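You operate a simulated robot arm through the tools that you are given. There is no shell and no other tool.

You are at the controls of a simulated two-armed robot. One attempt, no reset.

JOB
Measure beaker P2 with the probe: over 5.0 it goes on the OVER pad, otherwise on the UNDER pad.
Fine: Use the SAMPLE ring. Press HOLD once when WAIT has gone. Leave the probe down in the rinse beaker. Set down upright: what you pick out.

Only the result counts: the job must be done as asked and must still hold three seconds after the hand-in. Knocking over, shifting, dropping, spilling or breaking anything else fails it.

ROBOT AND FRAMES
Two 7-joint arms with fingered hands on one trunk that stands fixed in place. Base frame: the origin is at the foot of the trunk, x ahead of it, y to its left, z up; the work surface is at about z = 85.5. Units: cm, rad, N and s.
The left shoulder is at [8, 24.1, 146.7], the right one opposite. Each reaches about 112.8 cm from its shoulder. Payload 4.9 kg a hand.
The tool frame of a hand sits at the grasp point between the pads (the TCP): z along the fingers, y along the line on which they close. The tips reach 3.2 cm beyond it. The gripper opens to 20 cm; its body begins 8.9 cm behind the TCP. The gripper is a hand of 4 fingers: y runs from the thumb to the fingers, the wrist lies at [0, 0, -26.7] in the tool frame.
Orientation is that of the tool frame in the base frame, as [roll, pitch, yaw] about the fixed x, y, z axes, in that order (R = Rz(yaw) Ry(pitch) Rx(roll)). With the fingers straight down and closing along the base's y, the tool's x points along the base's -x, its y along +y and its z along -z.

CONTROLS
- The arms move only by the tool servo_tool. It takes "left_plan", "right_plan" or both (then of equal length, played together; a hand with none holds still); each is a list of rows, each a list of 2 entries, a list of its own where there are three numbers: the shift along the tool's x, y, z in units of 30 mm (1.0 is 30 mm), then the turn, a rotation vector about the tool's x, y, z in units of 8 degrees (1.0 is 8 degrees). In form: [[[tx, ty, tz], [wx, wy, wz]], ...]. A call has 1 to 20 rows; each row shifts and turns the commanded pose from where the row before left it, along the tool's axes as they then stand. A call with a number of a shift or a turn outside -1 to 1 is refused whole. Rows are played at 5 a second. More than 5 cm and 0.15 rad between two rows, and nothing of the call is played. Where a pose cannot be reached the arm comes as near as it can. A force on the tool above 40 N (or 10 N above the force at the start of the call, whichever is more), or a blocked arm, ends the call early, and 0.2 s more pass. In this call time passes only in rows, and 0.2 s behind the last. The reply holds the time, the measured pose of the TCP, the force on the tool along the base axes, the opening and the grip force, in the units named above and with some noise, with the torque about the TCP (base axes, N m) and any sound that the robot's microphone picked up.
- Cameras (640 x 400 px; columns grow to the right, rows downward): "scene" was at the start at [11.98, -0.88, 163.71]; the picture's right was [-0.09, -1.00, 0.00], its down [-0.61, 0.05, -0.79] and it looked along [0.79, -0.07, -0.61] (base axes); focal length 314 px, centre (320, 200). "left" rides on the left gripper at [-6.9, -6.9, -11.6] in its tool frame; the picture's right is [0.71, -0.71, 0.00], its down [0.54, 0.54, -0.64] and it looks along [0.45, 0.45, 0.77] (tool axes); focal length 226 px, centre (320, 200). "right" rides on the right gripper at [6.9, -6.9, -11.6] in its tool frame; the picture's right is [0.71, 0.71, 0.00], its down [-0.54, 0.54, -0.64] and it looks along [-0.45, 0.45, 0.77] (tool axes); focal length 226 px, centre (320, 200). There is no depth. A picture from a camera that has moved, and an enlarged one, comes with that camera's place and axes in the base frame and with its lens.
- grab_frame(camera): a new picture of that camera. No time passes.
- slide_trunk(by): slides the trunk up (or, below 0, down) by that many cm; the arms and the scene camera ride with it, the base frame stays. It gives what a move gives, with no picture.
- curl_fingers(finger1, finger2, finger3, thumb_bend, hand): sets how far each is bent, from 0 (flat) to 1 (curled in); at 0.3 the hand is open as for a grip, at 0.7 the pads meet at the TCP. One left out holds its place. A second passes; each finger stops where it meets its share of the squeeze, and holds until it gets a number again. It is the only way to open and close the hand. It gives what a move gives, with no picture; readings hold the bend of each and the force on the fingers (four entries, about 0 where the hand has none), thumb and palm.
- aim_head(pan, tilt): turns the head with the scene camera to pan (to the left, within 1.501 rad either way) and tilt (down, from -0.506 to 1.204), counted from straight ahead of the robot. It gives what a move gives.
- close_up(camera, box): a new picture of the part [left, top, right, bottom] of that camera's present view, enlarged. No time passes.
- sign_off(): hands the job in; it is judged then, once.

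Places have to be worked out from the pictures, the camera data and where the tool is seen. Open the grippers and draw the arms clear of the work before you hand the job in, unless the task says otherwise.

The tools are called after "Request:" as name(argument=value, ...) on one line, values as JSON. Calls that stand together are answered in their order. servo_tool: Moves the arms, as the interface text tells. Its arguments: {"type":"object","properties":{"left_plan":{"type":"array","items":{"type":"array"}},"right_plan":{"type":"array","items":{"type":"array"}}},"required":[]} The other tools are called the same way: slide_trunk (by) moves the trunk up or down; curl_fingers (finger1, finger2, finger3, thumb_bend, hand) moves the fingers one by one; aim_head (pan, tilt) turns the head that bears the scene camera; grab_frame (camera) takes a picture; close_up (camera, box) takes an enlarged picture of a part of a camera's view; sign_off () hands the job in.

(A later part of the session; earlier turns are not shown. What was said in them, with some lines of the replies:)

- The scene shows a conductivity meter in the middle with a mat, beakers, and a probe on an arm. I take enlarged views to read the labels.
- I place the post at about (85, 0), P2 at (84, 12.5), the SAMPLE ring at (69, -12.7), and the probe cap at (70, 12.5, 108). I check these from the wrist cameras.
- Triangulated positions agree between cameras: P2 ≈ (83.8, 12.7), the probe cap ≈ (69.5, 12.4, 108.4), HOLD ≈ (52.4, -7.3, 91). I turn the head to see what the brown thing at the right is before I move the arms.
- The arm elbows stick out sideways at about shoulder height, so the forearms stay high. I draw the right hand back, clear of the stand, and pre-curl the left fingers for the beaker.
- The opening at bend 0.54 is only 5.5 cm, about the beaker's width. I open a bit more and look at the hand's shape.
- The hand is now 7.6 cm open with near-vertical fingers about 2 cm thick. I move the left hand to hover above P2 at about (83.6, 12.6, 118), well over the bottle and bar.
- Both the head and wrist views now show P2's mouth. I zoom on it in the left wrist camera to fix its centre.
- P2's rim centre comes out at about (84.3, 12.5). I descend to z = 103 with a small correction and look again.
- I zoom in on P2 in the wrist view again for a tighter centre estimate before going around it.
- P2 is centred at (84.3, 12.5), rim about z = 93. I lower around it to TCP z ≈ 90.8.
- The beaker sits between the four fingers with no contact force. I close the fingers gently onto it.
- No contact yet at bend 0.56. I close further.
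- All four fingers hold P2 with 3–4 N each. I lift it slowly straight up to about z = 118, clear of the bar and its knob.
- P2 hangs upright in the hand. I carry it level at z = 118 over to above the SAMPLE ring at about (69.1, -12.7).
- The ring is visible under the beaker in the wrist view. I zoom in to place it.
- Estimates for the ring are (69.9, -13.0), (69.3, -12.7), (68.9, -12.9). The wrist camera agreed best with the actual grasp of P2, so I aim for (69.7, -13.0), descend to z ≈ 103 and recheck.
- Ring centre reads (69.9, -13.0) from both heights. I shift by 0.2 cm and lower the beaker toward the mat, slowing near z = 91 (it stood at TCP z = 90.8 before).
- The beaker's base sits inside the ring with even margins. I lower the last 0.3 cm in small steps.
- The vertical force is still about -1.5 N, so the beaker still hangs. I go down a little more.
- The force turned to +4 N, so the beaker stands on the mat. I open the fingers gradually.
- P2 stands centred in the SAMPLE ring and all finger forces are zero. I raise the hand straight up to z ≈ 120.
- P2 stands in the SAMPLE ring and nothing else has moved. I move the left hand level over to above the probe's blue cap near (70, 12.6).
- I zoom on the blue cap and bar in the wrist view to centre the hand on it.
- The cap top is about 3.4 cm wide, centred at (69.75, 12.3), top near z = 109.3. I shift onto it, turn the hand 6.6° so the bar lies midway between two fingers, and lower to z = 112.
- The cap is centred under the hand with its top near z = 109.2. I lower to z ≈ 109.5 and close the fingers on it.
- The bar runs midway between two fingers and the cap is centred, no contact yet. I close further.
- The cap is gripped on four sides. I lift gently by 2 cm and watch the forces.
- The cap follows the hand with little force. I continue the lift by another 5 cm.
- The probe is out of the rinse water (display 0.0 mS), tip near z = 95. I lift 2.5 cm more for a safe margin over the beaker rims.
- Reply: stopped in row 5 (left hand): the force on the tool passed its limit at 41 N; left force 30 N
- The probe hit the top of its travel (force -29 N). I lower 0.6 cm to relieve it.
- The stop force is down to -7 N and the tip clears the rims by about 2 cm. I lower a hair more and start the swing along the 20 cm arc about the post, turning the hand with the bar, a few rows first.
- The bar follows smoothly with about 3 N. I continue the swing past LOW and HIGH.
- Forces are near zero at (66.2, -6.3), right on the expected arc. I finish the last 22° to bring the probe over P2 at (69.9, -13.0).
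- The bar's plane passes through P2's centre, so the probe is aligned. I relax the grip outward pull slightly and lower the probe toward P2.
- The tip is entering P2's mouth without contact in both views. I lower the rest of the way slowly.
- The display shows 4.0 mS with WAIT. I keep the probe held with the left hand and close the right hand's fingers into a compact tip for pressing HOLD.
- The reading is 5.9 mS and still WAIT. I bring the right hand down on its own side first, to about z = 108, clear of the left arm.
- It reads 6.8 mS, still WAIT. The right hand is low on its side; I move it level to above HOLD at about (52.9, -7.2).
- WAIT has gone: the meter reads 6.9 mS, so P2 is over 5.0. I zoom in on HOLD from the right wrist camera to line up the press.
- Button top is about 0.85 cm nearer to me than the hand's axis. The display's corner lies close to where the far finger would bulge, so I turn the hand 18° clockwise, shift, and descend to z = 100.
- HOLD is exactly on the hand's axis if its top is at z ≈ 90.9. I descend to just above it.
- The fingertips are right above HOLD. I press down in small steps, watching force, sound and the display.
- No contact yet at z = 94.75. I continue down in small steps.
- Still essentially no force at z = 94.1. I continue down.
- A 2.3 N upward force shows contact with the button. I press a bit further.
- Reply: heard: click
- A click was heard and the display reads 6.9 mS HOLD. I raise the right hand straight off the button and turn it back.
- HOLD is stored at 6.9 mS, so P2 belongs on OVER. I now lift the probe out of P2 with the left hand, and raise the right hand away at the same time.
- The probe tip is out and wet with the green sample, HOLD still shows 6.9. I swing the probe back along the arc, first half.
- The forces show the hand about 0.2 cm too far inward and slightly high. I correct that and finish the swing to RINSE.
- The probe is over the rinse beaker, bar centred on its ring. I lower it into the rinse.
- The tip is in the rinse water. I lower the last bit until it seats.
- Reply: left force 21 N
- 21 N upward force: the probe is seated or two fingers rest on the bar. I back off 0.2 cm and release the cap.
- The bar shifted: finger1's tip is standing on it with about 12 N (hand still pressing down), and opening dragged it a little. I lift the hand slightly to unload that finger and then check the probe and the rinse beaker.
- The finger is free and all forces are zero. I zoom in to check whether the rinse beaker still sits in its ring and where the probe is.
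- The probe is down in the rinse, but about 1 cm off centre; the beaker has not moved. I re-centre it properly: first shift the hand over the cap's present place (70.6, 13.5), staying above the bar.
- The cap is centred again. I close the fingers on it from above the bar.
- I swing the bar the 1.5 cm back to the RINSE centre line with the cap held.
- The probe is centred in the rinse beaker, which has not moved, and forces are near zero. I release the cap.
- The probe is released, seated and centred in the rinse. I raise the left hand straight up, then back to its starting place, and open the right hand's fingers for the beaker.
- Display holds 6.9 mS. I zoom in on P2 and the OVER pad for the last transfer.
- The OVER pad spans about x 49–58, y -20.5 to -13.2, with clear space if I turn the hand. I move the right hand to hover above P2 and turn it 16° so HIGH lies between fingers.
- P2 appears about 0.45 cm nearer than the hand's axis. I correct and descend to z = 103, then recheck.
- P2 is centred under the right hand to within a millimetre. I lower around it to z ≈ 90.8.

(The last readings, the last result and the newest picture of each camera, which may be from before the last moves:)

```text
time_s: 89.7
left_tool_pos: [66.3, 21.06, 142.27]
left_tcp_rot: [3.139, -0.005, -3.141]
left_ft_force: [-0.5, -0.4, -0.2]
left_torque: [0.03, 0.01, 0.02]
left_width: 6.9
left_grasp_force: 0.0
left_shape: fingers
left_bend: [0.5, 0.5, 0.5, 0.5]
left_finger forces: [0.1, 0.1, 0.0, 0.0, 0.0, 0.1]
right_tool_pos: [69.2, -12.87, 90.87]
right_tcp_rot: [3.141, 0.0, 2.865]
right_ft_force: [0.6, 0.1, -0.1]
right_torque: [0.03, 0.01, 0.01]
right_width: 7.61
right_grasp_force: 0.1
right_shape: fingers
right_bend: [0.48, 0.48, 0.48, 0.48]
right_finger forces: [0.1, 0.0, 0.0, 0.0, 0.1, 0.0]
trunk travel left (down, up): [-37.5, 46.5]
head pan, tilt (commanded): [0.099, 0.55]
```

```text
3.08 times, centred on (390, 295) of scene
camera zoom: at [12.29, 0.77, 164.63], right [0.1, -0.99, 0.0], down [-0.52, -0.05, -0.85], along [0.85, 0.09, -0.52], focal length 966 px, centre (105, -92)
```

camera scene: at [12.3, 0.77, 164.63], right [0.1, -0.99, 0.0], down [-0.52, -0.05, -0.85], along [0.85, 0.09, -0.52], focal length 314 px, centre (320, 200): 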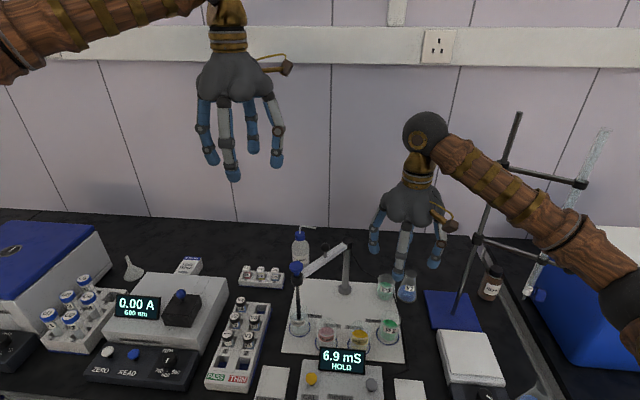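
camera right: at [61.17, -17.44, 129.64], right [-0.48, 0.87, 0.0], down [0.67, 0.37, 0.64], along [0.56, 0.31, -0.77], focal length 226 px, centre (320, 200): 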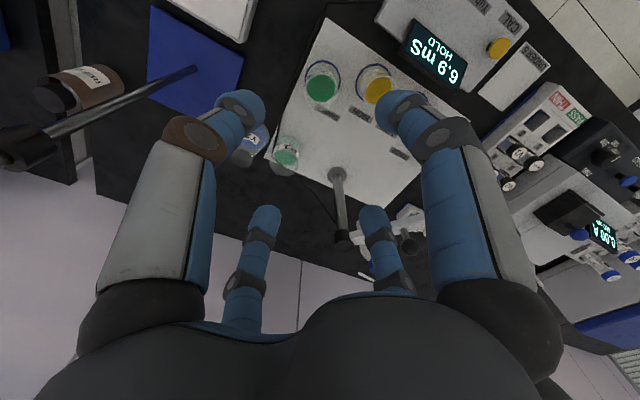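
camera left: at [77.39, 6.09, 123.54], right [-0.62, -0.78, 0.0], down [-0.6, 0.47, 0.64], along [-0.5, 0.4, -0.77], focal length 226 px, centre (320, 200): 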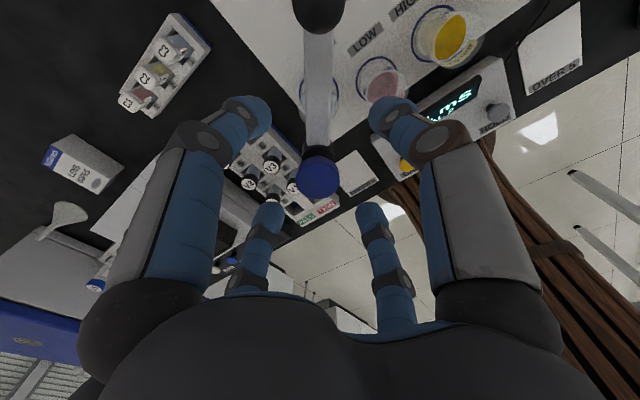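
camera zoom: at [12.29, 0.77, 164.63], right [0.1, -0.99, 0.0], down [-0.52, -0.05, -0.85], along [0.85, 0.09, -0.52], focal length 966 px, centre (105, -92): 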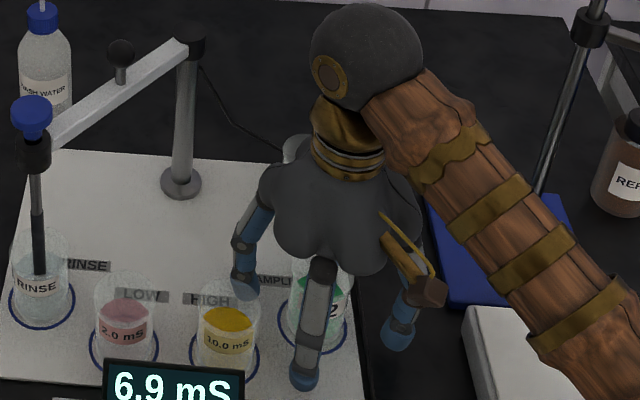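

The beaker is centred between the fingers with no contact. I close the right hand gently on it.

Request:
curl_fingers(hand="right", finger1=0.57, finger2=0.57, finger3=0.57, thumb_bend=0.57)

Request:
curl_fingers(hand="right", finger1=0.63, finger2=0.63, finger3=0.63, thumb_bend=0.63)

Request:
close_up(camera="right", box=[220, 60, 420, 260])

```text
time_s: 90.7
left_tool_pos: [66.44, 21.19, 142.37]
left_tcp_rot: [3.139, -0.005, -3.139]
left_ft_force: [0.6, 0.0, 0.8]
left_torque: [-0.01, -0.01, -0.03]
left_width: 6.88
left_grasp_force: 0.1
left_shape: fingers
left_bend: [0.5, 0.5, 0.5, 0.5]
left_finger forces: [0.1, 0.1, 0.1, 0.1, 0.1, 0.0]
right_tool_pos: [69.28, -13.0, 90.79]
right_tcp_rot: [3.141, 0.0, 2.862]
right_ft_force: [-0.1, -0.4, 0.9]
right_torque: [0.01, 0.03, -0.01]
right_width: 4.76
right_grasp_force: 0.1
right_shape: fingers
right_bend: [0.56, 0.56, 0.56, 0.56]
right_finger forces: [0.0, 0.1, 0.0, 0.1, 0.0, 0.0]
trunk travel left (down, up): [-37.5, 46.5]
head pan, tilt (commanded): [0.099, 0.55]
```

```text
time_s: 91.7
left_tool_pos: [66.3, 21.12, 142.3]
left_tcp_rot: [3.14, -0.005, -3.14]
left_ft_force: [0.3, 0.7, -0.9]
left_torque: [-0.05, 0.01, 0.02]
left_width: 6.87
left_grasp_force: 0.0
left_shape: fingers
left_bend: [0.5, 0.5, 0.5, 0.5]
left_finger forces: [0.0, 0.0, 0.1, 0.1, 0.0, 0.0]
right_tool_pos: [69.27, -12.94, 90.85]
right_tcp_rot: [3.141, -0.002, 2.864]
right_ft_force: [-0.3, -0.5, -0.2]
right_torque: [-0.05, 0.02, 0.02]
right_width: 2.91
right_grasp_force: 6.3
right_shape: fingers
right_bend: [0.61, 0.6, 0.61, 0.62]
right_finger forces: [2.4, 3.4, 3.3, 0.0, 3.4, 0.1]
trunk travel left (down, up): [-37.5, 46.5]
head pan, tilt (commanded): [0.099, 0.55]
```

```text
2.00 times, centred on (320, 160) of right
camera zoom: at [60.65, -17.49, 102.51], right [-0.49, 0.87, 0.0], down [0.67, 0.37, 0.64], along [0.56, 0.31, -0.77], focal length 452 px, centre (320, 280)
```

zoom: 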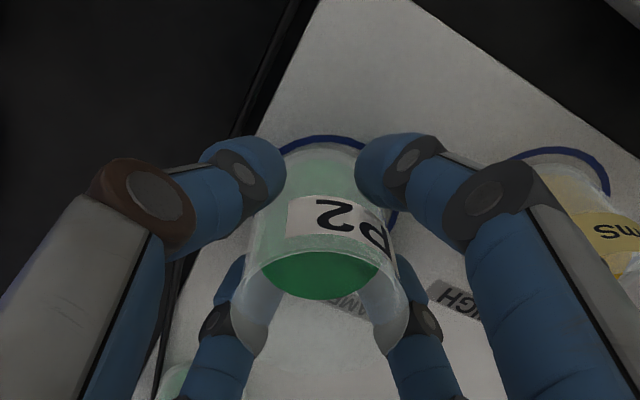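

All four fingers touch with 2.4–3.4 N. I tighten slightly for a safe hold.

Request:
curl_fingers(hand="right", finger1=0.645, finger2=0.64, finger3=0.64, thumb_bend=0.645)

```text
time_s: 92.7
left_tool_pos: [66.51, 21.18, 142.29]
left_tcp_rot: [3.141, -0.004, -3.139]
left_ft_force: [0.3, -0.9, 1.2]
left_torque: [-0.04, 0.01, 0.02]
left_width: 6.91
left_grasp_force: 0.0
left_shape: fingers
left_bend: [0.5, 0.5, 0.5, 0.5]
left_finger forces: [0.0, 0.1, 0.0, 0.0, 0.0, 0.0]
right_tool_pos: [69.33, -12.9, 90.78]
right_tcp_rot: [3.141, 0.001, 2.863]
right_ft_force: [0.2, 0.0, -0.2]
right_torque: [0.02, 0.02, 0.01]
right_width: 2.87
right_grasp_force: 9.0
right_shape: fingers
right_bend: [0.62, 0.61, 0.61, 0.62]
right_finger forces: [3.6, 4.9, 4.4, 0.0, 4.9, 0.1]
trunk travel left (down, up): [-37.5, 46.5]
head pan, tilt (commanded): [0.099, 0.55]
```

Grip is 3.6–4.9 N per finger. I lift P2 slowly straight up by 19 cm.

Request:
servo_tool(right_plan=[[[0, 0, -0.1], [0, 0, 0]], [[0, 0, -0.2], [0, 0, 0]], [[0, 0, -0.4], [0, 0, 0]], [[0, 0, -0.6], [0, 0, 0]], [[0, 0, -0.7], [0, 0, 0]], [[0, 0, -0.7], [0, 0, 0]], [[0, 0, -0.7], [0, 0, 0]], [[0, 0, -0.7], [0, 0, 0]], [[0, 0, -0.7], [0, 0, 0]], [[0, 0, -0.6], [0, 0, 0]], [[0, 0, -0.4], [0, 0, 0]], [[0, 0, -0.3], [0, 0, 0]], [[0, 0, -0.2], [0, 0, 0]], [[0, 0, -0.1], [0, 0, 0]]])

Request:
grab_frame(camera="right")

Request:
close_up(camera="scene", box=[300, 200, 480, 400])

```text
time_s: 95.7
left_tool_pos: [66.44, 20.98, 142.31]
left_tcp_rot: [3.138, -0.005, -3.14]
left_ft_force: [-0.2, -0.1, -0.8]
left_torque: [0.03, -0.02, -0.01]
left_width: 6.89
left_grasp_force: 0.0
left_shape: fingers
left_bend: [0.5, 0.5, 0.5, 0.5]
left_finger forces: [0.0, 0.0, 0.1, 0.0, 0.0, 0.1]
right_tool_pos: [69.45, -13.04, 109.89]
right_tcp_rot: [3.14, 0.001, 2.862]
right_ft_force: [-0.9, 0.9, -0.2]
right_torque: [0.05, 0.01, -0.01]
right_width: 2.89
right_grasp_force: 8.9
right_shape: fingers
right_bend: [0.62, 0.61, 0.61, 0.62]
right_finger forces: [3.5, 4.7, 4.5, 0.0, 4.8, 0.0]
trunk travel left (down, up): [-37.5, 46.5]
head pan, tilt (commanded): [0.099, 0.55]
```

```text
taken
camera right: at [60.84, -17.49, 121.68], right [-0.49, 0.87, 0.0], down [0.67, 0.37, 0.64], along [0.56, 0.31, -0.77], focal length 226 px, centre (320, 200)
```

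right: 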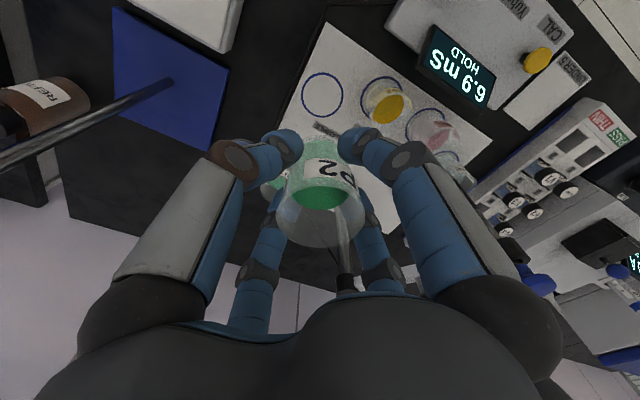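

```text
2.00 times, centred on (390, 300) of scene
camera zoom: at [12.3, 0.76, 164.63], right [0.1, -0.99, 0.0], down [-0.52, -0.05, -0.85], along [0.85, 0.09, -0.52], focal length 628 px, centre (180, 0)
```

zoom: 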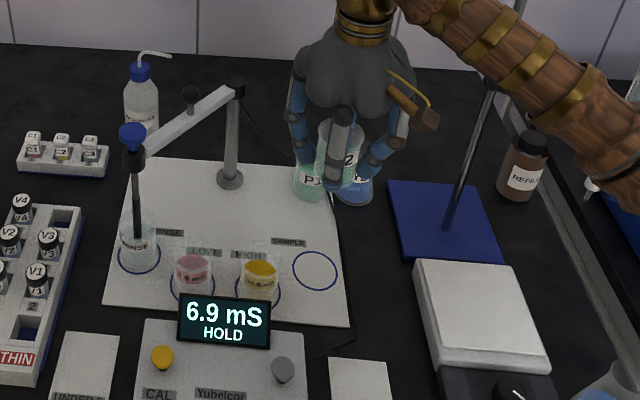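

P2 is held upright and clear. I carry it level to above the OVER pad, then turn the hand about the vertical so its fingers stay clear of the meter.

Request:
servo_tool(right_plan=[[[0.159, -0.091, 0], [0, 0, 0]], [[0.398, -0.227, 0], [0, 0, 0]], [[0.636, -0.363, 0], [0, 0, 0]], [[0.795, -0.454, 0], [0, 0, 0]], [[0.795, -0.454, 0], [0, 0, 0]], [[0.795, -0.454, 0], [0, 0, 0]], [[0.636, -0.363, 0], [0, 0, 0]], [[0.398, -0.227, 0], [0, 0, 0]], [[0.159, -0.091, 0], [0, 0, 0]], [[0, 0, 0], [0, 0, 0.3]], [[0, 0, 0], [0, 0, 0.6]], [[0, 0, 0], [0, 0, 0.6]], [[0, 0, 0], [0, 0, 0.6]], [[0, 0, 0], [0, 0, 0.6]], [[0, 0, 0], [0, 0, 0.6]], [[0, 0, 0], [0, 0, 0.3]]])

Request:
grab_frame(camera="right")

Request:
grab_frame(camera="scene")

```text
time_s: 99.0
left_tool_pos: [66.34, 21.18, 142.27]
left_tcp_rot: [3.14, -0.005, -3.138]
left_ft_force: [0.0, -0.3, -0.4]
left_torque: [-0.01, 0.01, -0.02]
left_width: 6.9
left_grasp_force: 0.1
left_shape: fingers
left_bend: [0.5, 0.5, 0.5, 0.5]
left_finger forces: [0.1, 0.0, 0.1, 0.0, 0.0, 0.0]
right_tool_pos: [53.33, -16.72, 110.01]
right_tcp_rot: [-3.141, 0.0, 2.36]
right_ft_force: [0.1, -0.3, -1.8]
right_torque: [-0.01, -0.01, 0.03]
right_width: 2.88
right_grasp_force: 8.8
right_shape: fingers
right_bend: [0.62, 0.61, 0.61, 0.62]
right_finger forces: [3.3, 4.6, 4.4, 0.1, 4.9, 0.0]
trunk travel left (down, up): [-37.5, 46.5]
head pan, tilt (commanded): [0.099, 0.55]
```

```text
taken
camera right: at [43.54, -16.68, 121.64], right [0.0, 1.0, 0.0], down [0.77, 0.0, 0.64], along [0.64, 0.0, -0.77], focal length 226 px, centre (320, 200)
```

right: 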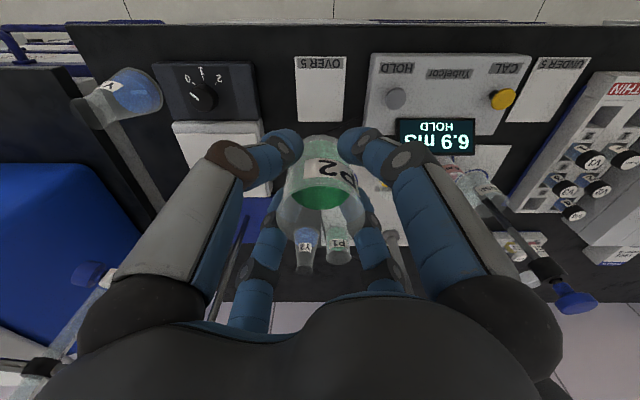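

```text
taken
camera scene: at [12.3, 0.76, 164.63], right [0.1, -0.99, 0.0], down [-0.52, -0.05, -0.85], along [0.85, 0.09, -0.52], focal length 314 px, centre (320, 200)
```

scene: 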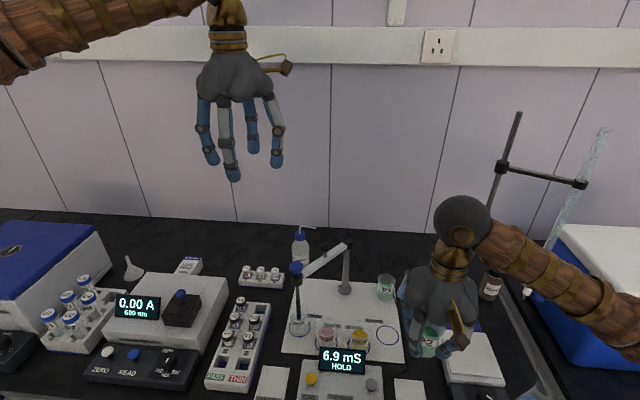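

I zoom in on the pad in the right wrist view to line up the set-down.

Request:
close_up(camera="right", box=[260, 40, 380, 200])

Request:
close_up(camera="scene", box=[360, 300, 480, 400])

```text
2.50 times, centred on (320, 120) of right
camera zoom: at [43.54, -16.68, 121.64], right [0.0, 1.0, 0.0], down [0.77, 0.0, 0.64], along [0.64, 0.0, -0.77], focal length 565 px, centre (320, 400)
```

zoom: 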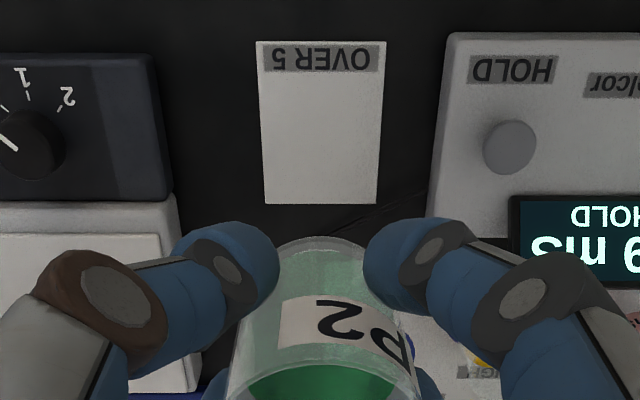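

```text
4.00 times, centred on (420, 350) of scene
camera zoom: at [12.3, 0.76, 164.63], right [0.1, -0.99, 0.0], down [-0.52, -0.05, -0.85], along [0.85, 0.09, -0.52], focal length 1255 px, centre (-80, -400)
```

zoom: 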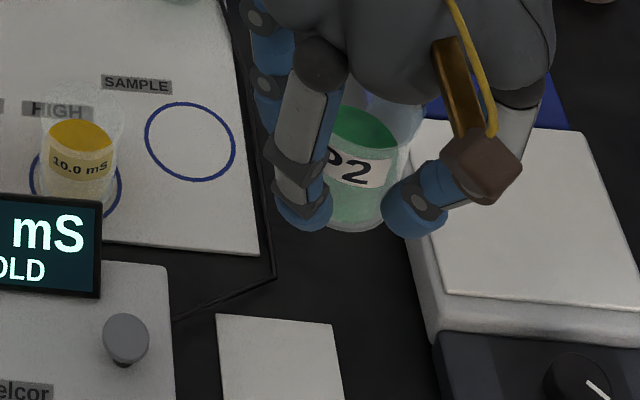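

The pad's centre is (52.7, -16.6); the hand at (53.3, -16.7) puts P2 well inside it, off the label. I lower slowly toward it.

Request:
servo_tool(right_plan=[[[0.02, 0, 0.2], [0, 0, 0]], [[0.03, 0, 0.4], [0, 0, 0]], [[0, 0, 0.6], [0, 0, 0]], [[0, 0, 0.7], [0, 0, 0]], [[0, 0, 0.7], [0, 0, 0]], [[0, 0, 0.7], [0, 0, 0]], [[0, 0, 0.7], [0, 0, 0]], [[0, 0, 0.7], [0, 0, 0]], [[0, 0, 0.6], [0, 0, 0]], [[0, 0, 0.4], [0, 0, 0]], [[0, 0, 0.3], [0, 0, 0]], [[0, 0, 0.15], [0, 0, 0]]])

Request:
close_up(camera="right", box=[220, 60, 420, 260])

Request:
close_up(camera="scene", box=[340, 300, 460, 400])

```text
time_s: 101.7
left_tool_pos: [66.44, 21.08, 142.31]
left_tcp_rot: [3.14, -0.007, -3.139]
left_ft_force: [0.1, -0.2, -0.1]
left_torque: [0.02, 0.0, 0.01]
left_width: 6.88
left_grasp_force: 0.0
left_shape: fingers
left_bend: [0.5, 0.5, 0.5, 0.5]
left_finger forces: [0.0, 0.0, 0.0, 0.0, 0.0, 0.0]
right_tool_pos: [53.22, -16.62, 91.52]
right_tcp_rot: [3.142, 0.001, 2.362]
right_ft_force: [0.0, -0.6, -1.1]
right_torque: [-0.01, 0.02, 0.0]
right_width: 2.87
right_grasp_force: 8.1
right_shape: fingers
right_bend: [0.62, 0.61, 0.61, 0.62]
right_finger forces: [3.4, 4.7, 4.4, 0.1, 4.8, 0.0]
trunk travel left (down, up): [-37.5, 46.5]
head pan, tilt (commanded): [0.099, 0.55]
```

```text
2.00 times, centred on (320, 160) of right
camera zoom: at [43.42, -16.54, 103.17], right [0.0, 1.0, 0.0], down [0.77, 0.0, 0.64], along [0.64, 0.0, -0.77], focal length 452 px, centre (320, 280)
```

zoom: 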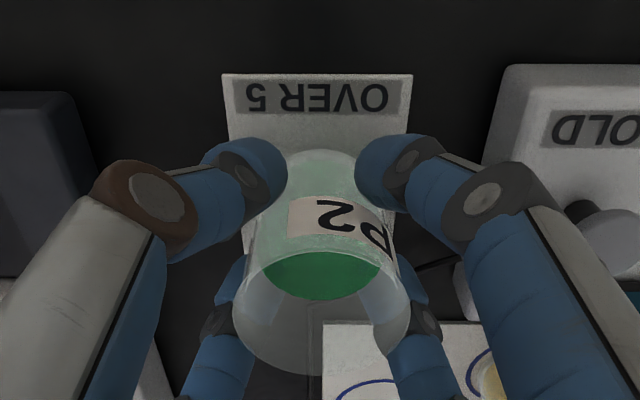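

```text
4.00 times, centred on (400, 350) of scene
camera zoom: at [12.28, 0.76, 164.63], right [0.1, -0.99, 0.0], down [-0.52, -0.05, -0.85], along [0.85, 0.09, -0.52], focal length 1255 px, centre (0, -400)
```

zoom: 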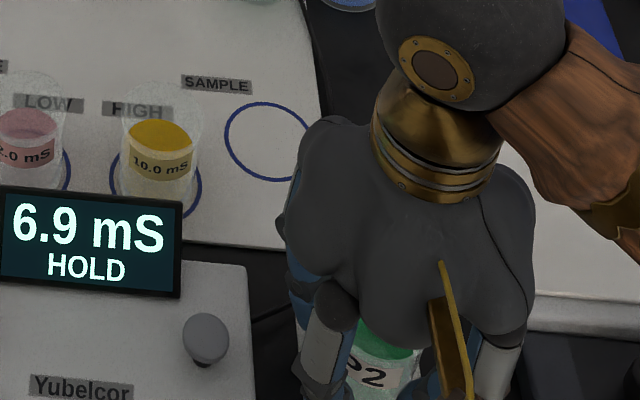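

The beaker hangs just above the pad, centred. I lower in millimetre steps until it stands.

Request:
servo_tool(right_plan=[[[0, 0, 0.04], [0, 0, 0]], [[0, 0, 0.04], [0, 0, 0]], [[0, 0, 0.04], [0, 0, 0]], [[0, 0, 0.04], [0, 0, 0]], [[0, 0, 0.03], [0, 0, 0]]])

```text
time_s: 102.8
left_tool_pos: [66.45, 21.07, 142.36]
left_tcp_rot: [3.14, -0.005, -3.14]
left_ft_force: [-0.3, -0.4, -1.1]
left_torque: [0.02, -0.03, 0.02]
left_width: 6.89
left_grasp_force: 0.1
left_shape: fingers
left_bend: [0.5, 0.5, 0.5, 0.5]
left_finger forces: [0.0, 0.0, 0.0, 0.0, 0.1, 0.0]
right_tool_pos: [53.39, -16.73, 90.87]
right_tcp_rot: [3.141, 0.0, 2.36]
right_ft_force: [0.0, -0.1, -1.2]
right_torque: [-0.04, 0.0, -0.01]
right_width: 2.86
right_grasp_force: 8.8
right_shape: fingers
right_bend: [0.62, 0.61, 0.61, 0.62]
right_finger forces: [3.4, 4.7, 4.3, 0.1, 4.8, 0.0]
trunk travel left (down, up): [-37.5, 46.5]
head pan, tilt (commanded): [0.099, 0.55]
```

Still hanging (-1.2 N). I continue down in small steps.

Request:
servo_tool(right_plan=[[[0, 0, 0.03], [0, 0, 0]], [[0, 0, 0.03], [0, 0, 0]]])

```text
time_s: 103.5
left_tool_pos: [66.5, 21.18, 142.38]
left_tcp_rot: [3.138, -0.005, -3.14]
left_ft_force: [0.7, -0.4, 0.0]
left_torque: [0.0, 0.01, 0.03]
left_width: 6.87
left_grasp_force: 0.2
left_shape: fingers
left_bend: [0.5, 0.5, 0.5, 0.5]
left_finger forces: [0.0, 0.0, 0.0, 0.1, 0.1, 0.0]
right_tool_pos: [53.42, -16.61, 90.75]
right_tcp_rot: [-3.141, 0.001, 2.36]
right_ft_force: [-0.6, -0.7, -1.7]
right_torque: [-0.03, -0.01, 0.0]
right_width: 2.88
right_grasp_force: 8.5
right_shape: fingers
right_bend: [0.62, 0.61, 0.61, 0.62]
right_finger forces: [3.4, 4.7, 4.4, 0.0, 4.8, 0.1]
trunk travel left (down, up): [-37.5, 46.5]
head pan, tilt (commanded): [0.099, 0.55]
```

Still -1.7 N; the pad is lower than the mat. I go on.

Request:
servo_tool(right_plan=[[[0, 0, 0.03], [0, 0, 0]], [[0, 0, 0.03], [0, 0, 0]]])

```text
time_s: 104.0
left_tool_pos: [66.42, 21.21, 142.38]
left_tcp_rot: [3.14, -0.002, -3.141]
left_ft_force: [-0.3, 0.0, 0.8]
left_torque: [0.0, 0.03, 0.0]
left_width: 6.87
left_grasp_force: 0.1
left_shape: fingers
left_bend: [0.5, 0.5, 0.5, 0.5]
left_finger forces: [0.0, 0.0, 0.0, 0.0, 0.0, 0.0]
right_tool_pos: [53.18, -16.61, 90.54]
right_tcp_rot: [-3.141, 0.0, 2.358]
right_ft_force: [0.0, -0.1, 2.9]
right_torque: [0.03, 0.0, -0.02]
right_width: 2.86
right_grasp_force: 8.9
right_shape: fingers
right_bend: [0.62, 0.61, 0.61, 0.62]
right_finger forces: [3.7, 4.9, 4.8, 0.0, 4.8, 0.0]
trunk travel left (down, up): [-37.5, 46.5]
head pan, tilt (commanded): [0.099, 0.55]
```

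The force turned to +2.9 N, so P2 stands on the pad. I open the fingers gradually.

Request:
curl_fingers(hand="right", finger1=0.57, finger2=0.57, finger3=0.57, thumb_bend=0.57)

Request:
curl_fingers(hand="right", finger1=0.5, finger2=0.5, finger3=0.5, thumb_bend=0.5)

Request:
close_up(camera="right", box=[220, 60, 420, 260])

```text
time_s: 105.0
left_tool_pos: [66.46, 21.08, 142.43]
left_tcp_rot: [3.14, -0.005, -3.141]
left_ft_force: [-0.1, 0.9, -0.7]
left_torque: [-0.02, 0.03, -0.02]
left_width: 6.89
left_grasp_force: 0.0
left_shape: fingers
left_bend: [0.5, 0.5, 0.5, 0.5]
left_finger forces: [0.0, 0.1, 0.0, 0.0, 0.1, 0.1]
right_tool_pos: [53.32, -16.63, 90.59]
right_tcp_rot: [3.14, 0.001, 2.359]
right_ft_force: [0.4, 0.1, 0.6]
right_torque: [0.03, 0.0, -0.04]
right_width: 4.74
right_grasp_force: 0.1
right_shape: fingers
right_bend: [0.56, 0.56, 0.56, 0.56]
right_finger forces: [0.1, 0.0, 0.1, 0.1, 0.0, 0.0]
trunk travel left (down, up): [-37.5, 46.5]
head pan, tilt (commanded): [0.099, 0.55]
```

```text
time_s: 106.0
left_tool_pos: [66.38, 21.1, 142.35]
left_tcp_rot: [3.139, -0.005, -3.139]
left_ft_force: [-0.2, 0.3, -0.2]
left_torque: [-0.04, 0.01, 0.01]
left_width: 6.9
left_grasp_force: 0.1
left_shape: fingers
left_bend: [0.5, 0.5, 0.5, 0.5]
left_finger forces: [0.0, 0.0, 0.1, 0.1, 0.1, 0.0]
right_tool_pos: [53.28, -16.7, 90.64]
right_tcp_rot: [-3.14, -0.001, 2.361]
right_ft_force: [-0.5, 0.4, 0.1]
right_torque: [0.0, 0.02, 0.0]
right_width: 6.88
right_grasp_force: 0.1
right_shape: fingers
right_bend: [0.5, 0.5, 0.5, 0.5]
right_finger forces: [0.0, 0.0, 0.0, 0.1, 0.0, 0.0]
trunk travel left (down, up): [-37.5, 46.5]
head pan, tilt (commanded): [0.099, 0.55]
```

```text
2.00 times, centred on (320, 160) of right
camera zoom: at [43.44, -16.56, 102.25], right [0.0, 1.0, 0.0], down [0.77, 0.0, 0.64], along [0.64, 0.0, -0.77], focal length 452 px, centre (320, 280)
```

zoom: 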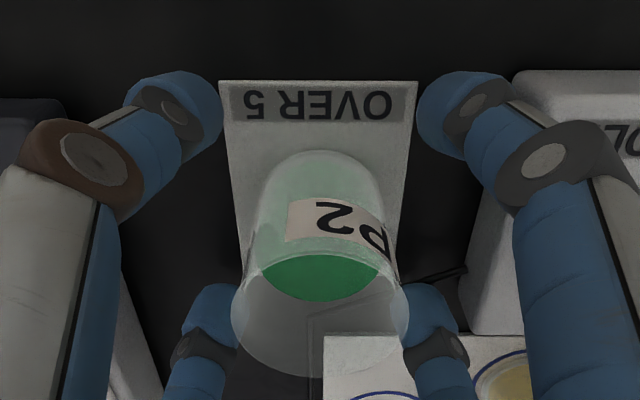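

P2 stands on the OVER pad, fingers free. I raise the right hand straight up and then draw it away to the right.

Request:
servo_tool(right_plan=[[[0, 0, -0.2], [0, 0, 0]], [[0, 0, -0.4], [0, 0, 0]], [[0, 0, -0.7], [0, 0, 0]], [[0, 0, -0.9], [0, 0, 0]], [[0, 0, -0.9], [0, 0, 0]], [[0, 0, -1], [0, 0, 0]], [[0, 0, -1], [0, 0, 0]], [[0, 0, -1], [0, 0, 0]], [[0, 0, -1], [0, 0, 0]], [[0, 0, -1], [0, 0, 0]], [[0, 0, -1], [0, 0, -0.7]], [[0, 0, -1], [0, 0, -0.7]], [[0, 0, -1], [0, 0, -0.7]], [[0, 0, -1], [0, 0, -0.7]], [[0, 0, -1], [0, 0, -0.7]], [[0, 0, -1], [0, 0, -0.7]], [[0, 0, -1], [0, 0, -0.7]], [[0, 0, -0.5], [0, 0, -0.7]]])

Request:
grab_frame(camera="scene")

Request:
grab_frame(camera="right")

```text
time_s: 109.8
left_tool_pos: [66.43, 21.02, 142.23]
left_tcp_rot: [3.141, -0.001, -3.139]
left_ft_force: [-0.2, -0.2, -0.1]
left_torque: [-0.01, -0.02, 0.0]
left_width: 6.88
left_grasp_force: 0.2
left_shape: fingers
left_bend: [0.5, 0.5, 0.5, 0.5]
left_finger forces: [0.1, 0.0, 0.1, 0.0, 0.0, 0.1]
right_tool_pos: [53.27, -16.86, 137.41]
right_tcp_rot: [-3.141, 0.001, -3.139]
right_ft_force: [0.2, -1.2, 0.5]
right_torque: [0.0, -0.04, -0.01]
right_width: 6.87
right_grasp_force: 0.0
right_shape: fingers
right_bend: [0.5, 0.5, 0.5, 0.5]
right_finger forces: [0.0, 0.0, 0.1, 0.0, 0.0, 0.1]
trunk travel left (down, up): [-37.5, 46.5]
head pan, tilt (commanded): [0.099, 0.55]
```

```text
taken
camera scene: at [12.24, 0.76, 164.63], right [0.1, -0.99, 0.0], down [-0.52, -0.05, -0.85], along [0.85, 0.09, -0.52], focal length 314 px, centre (320, 200)
```

scene: 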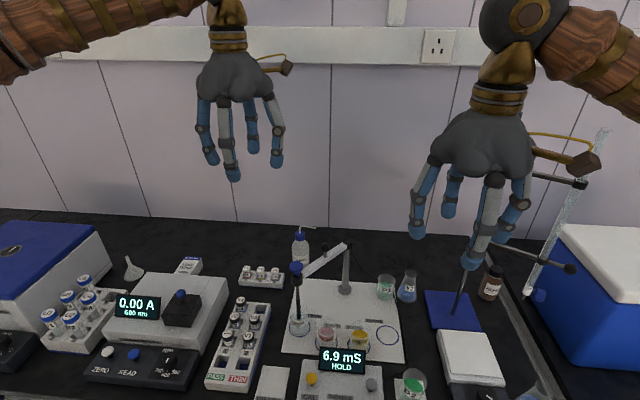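

```text
taken
camera right: at [46.32, -23.55, 149.11], right [-0.71, 0.71, 0.0], down [0.54, 0.54, 0.64], along [0.45, 0.46, -0.77], focal length 226 px, centre (320, 200)
```

right: 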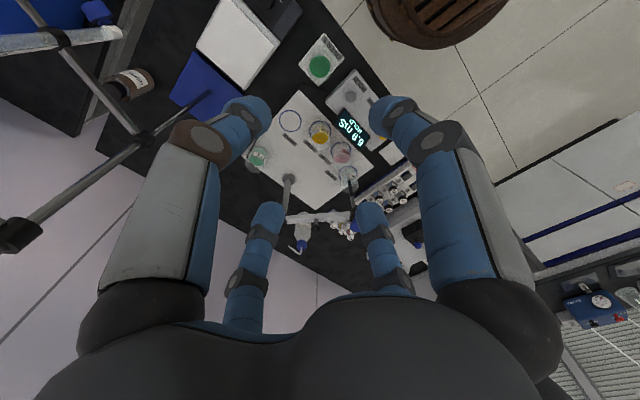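

P2 stands on the OVER pad. I move the right hand off to the side, open both hands, and tilt the head to inspect the final state.

Request:
servo_tool(right_plan=[[[0.3, -0.6, -0.2], [0, 0, 0]], [[0.4, -0.7, -0.2], [0, 0, 0]], [[0.4, -0.7, -0.2], [0, 0, 0]], [[0.4, -0.7, -0.2], [0, 0, 0]], [[0.4, -0.7, -0.2], [0, 0, 0]], [[0.3, -0.4, 0], [0, 0, 0]]])

Request:
curl_fingers(hand="right", finger1=0.3, finger2=0.3, finger3=0.3, thumb_bend=0.3)

Request:
curl_fingers(hand="left", finger1=0.3, finger2=0.3, finger3=0.3, thumb_bend=0.3)

Request:
aim_head(pan=-0.08, tilt=0.8)

Request:
grab_frame(camera="scene")

Request:
close_up(camera="scene", box=[220, 130, 400, 250])

Request:
close_up(camera="scene", box=[300, 220, 420, 320])

```text
time_s: 111.2
left_tool_pos: [66.46, 21.13, 142.29]
left_tcp_rot: [3.139, -0.004, -3.14]
left_ft_force: [0.7, -0.2, -1.3]
left_torque: [0.0, 0.01, 0.0]
left_width: 6.87
left_grasp_force: 0.0
left_shape: fingers
left_bend: [0.5, 0.5, 0.5, 0.5]
left_finger forces: [0.0, 0.1, 0.0, 0.0, 0.0, 0.1]
right_tool_pos: [46.59, -28.29, 140.5]
right_tcp_rot: [3.141, -0.002, -3.141]
right_ft_force: [0.0, -0.4, -0.9]
right_torque: [0.02, -0.02, 0.0]
right_width: 6.88
right_grasp_force: 0.0
right_shape: fingers
right_bend: [0.5, 0.5, 0.5, 0.5]
right_finger forces: [0.1, 0.1, 0.0, 0.1, 0.0, 0.1]
trunk travel left (down, up): [-37.5, 46.5]
head pan, tilt (commanded): [0.099, 0.55]
```

```text
time_s: 112.2
left_tool_pos: [66.34, 21.05, 142.32]
left_tcp_rot: [3.14, -0.004, -3.139]
left_ft_force: [-0.6, -0.3, 0.1]
left_torque: [-0.05, 0.01, -0.03]
left_width: 6.89
left_grasp_force: 0.0
left_shape: fingers
left_bend: [0.5, 0.5, 0.5, 0.5]
left_finger forces: [0.1, 0.0, 0.1, 0.0, 0.0, 0.1]
right_tool_pos: [46.59, -28.25, 140.42]
right_tcp_rot: [3.141, 0.0, 3.14]
right_ft_force: [-0.2, -0.5, 0.9]
right_torque: [-0.02, -0.04, 0.04]
right_width: 13.98
right_grasp_force: 0.0
right_shape: fingers
right_bend: [0.3, 0.3, 0.3, 0.3]
right_finger forces: [0.0, 0.1, 0.0, 0.0, 0.2, 0.0]
trunk travel left (down, up): [-37.5, 46.5]
head pan, tilt (commanded): [0.099, 0.55]
```

```text
time_s: 113.2
left_tool_pos: [66.5, 21.07, 142.2]
left_tcp_rot: [3.139, -0.007, -3.139]
left_ft_force: [0.4, -0.6, 0.7]
left_torque: [0.01, 0.0, 0.0]
left_width: 13.99
left_grasp_force: 0.1
left_shape: fingers
left_bend: [0.3, 0.3, 0.3, 0.3]
left_finger forces: [0.1, 0.1, 0.0, 0.0, 0.0, 0.1]
right_tool_pos: [46.69, -28.18, 140.4]
right_tcp_rot: [3.141, 0.0, -3.141]
right_ft_force: [-0.7, 0.4, -1.2]
right_torque: [-0.03, -0.01, -0.02]
right_width: 13.99
right_grasp_force: 0.1
right_shape: fingers
right_bend: [0.3, 0.3, 0.3, 0.3]
right_finger forces: [0.0, 0.1, 0.0, 0.1, 0.0, 0.1]
trunk travel left (down, up): [-37.5, 46.5]
head pan, tilt (commanded): [0.099, 0.55]
```

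```text
time_s: 114.0
left_tool_pos: [66.45, 21.07, 142.33]
left_tcp_rot: [3.141, -0.007, -3.14]
left_ft_force: [0.1, 0.3, 0.7]
left_torque: [0.03, 0.02, 0.0]
left_width: 14.0
left_grasp_force: 0.0
left_shape: fingers
left_bend: [0.3, 0.3, 0.3, 0.3]
left_finger forces: [0.0, 0.1, 0.0, 0.0, 0.0, 0.0]
right_tool_pos: [46.69, -28.21, 140.41]
right_tcp_rot: [3.141, 0.001, -3.141]
right_ft_force: [0.0, -1.0, 0.2]
right_torque: [0.0, 0.04, 0.0]
right_width: 14.0
right_grasp_force: 0.1
right_shape: fingers
right_bend: [0.3, 0.3, 0.3, 0.3]
right_finger forces: [0.0, 0.0, 0.1, 0.0, 0.1, 0.0]
trunk travel left (down, up): [-37.5, 46.5]
head pan, tilt (commanded): [-0.08, 0.799]
```

```text
taken
camera scene: at [11.39, -0.78, 162.5], right [-0.08, -1.0, 0.0], down [-0.71, 0.06, -0.7], along [0.7, -0.06, -0.72], focal length 314 px, centre (320, 200)
```

scene: 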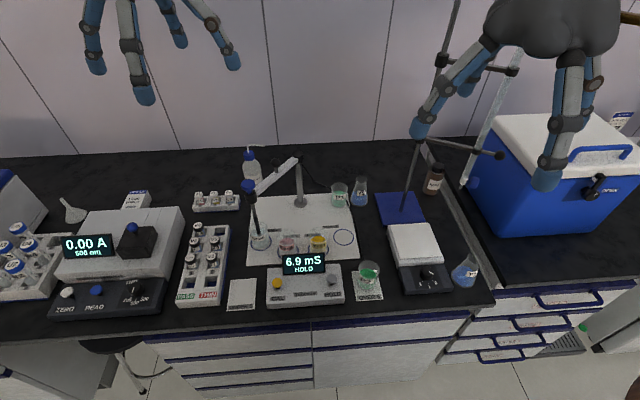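

```text
3.33 times, centred on (310, 190) of scene
camera zoom: at [11.39, -0.78, 162.5], right [-0.08, -1.0, 0.0], down [-0.71, 0.06, -0.7], along [0.7, -0.06, -0.72], focal length 1046 px, centre (353, 233)
```

zoom: 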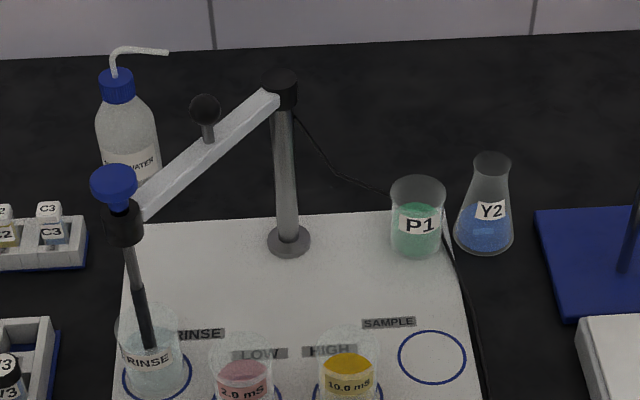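

```text
4.00 times, centred on (360, 270) of scene
camera zoom: at [11.39, -0.78, 162.5], right [-0.08, -1.0, 0.0], down [-0.71, 0.06, -0.7], along [0.7, -0.06, -0.72], focal length 1255 px, centre (160, -80)
```

zoom: 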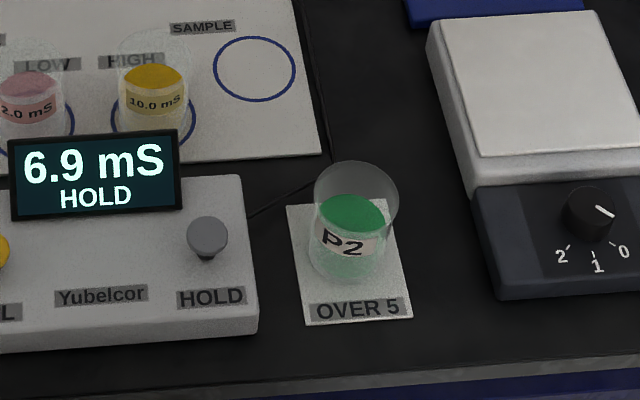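

P2 stands upright on the OVER pad, and the meter holds 6.9 mS. The probe is down in the rinse beaker, everything else is in place, and both arms are clear and open. I hand the job in.

Request:
sign_off()

```text
The job is handed in.
```

P2 measured 6.9 mS, which is over 5.0, so it now stands upright on the OVER pad. I handed the job in; no verdict came back.

- **Measurement:** P2 stood in the SAMPLE ring. I pressed HOLD once after WAIT had gone, and the display still read 6.9 mS HOLD at the end. I did not check the meter against the LOW and HIGH standards. I took its "CAL 2" display to mean it was already calibrated.
- **Probe:** It is down in the rinse beaker, centred. When I first let go, a finger dragged the bar and left the probe about 1 cm off centre. I gripped the cap again, swung it back and released it. In the pictures, the rinse beaker did not move.
- **Everything else:** Nothing was knocked over, shifted or spilled that I could see. Both hands are open and clear of the work.
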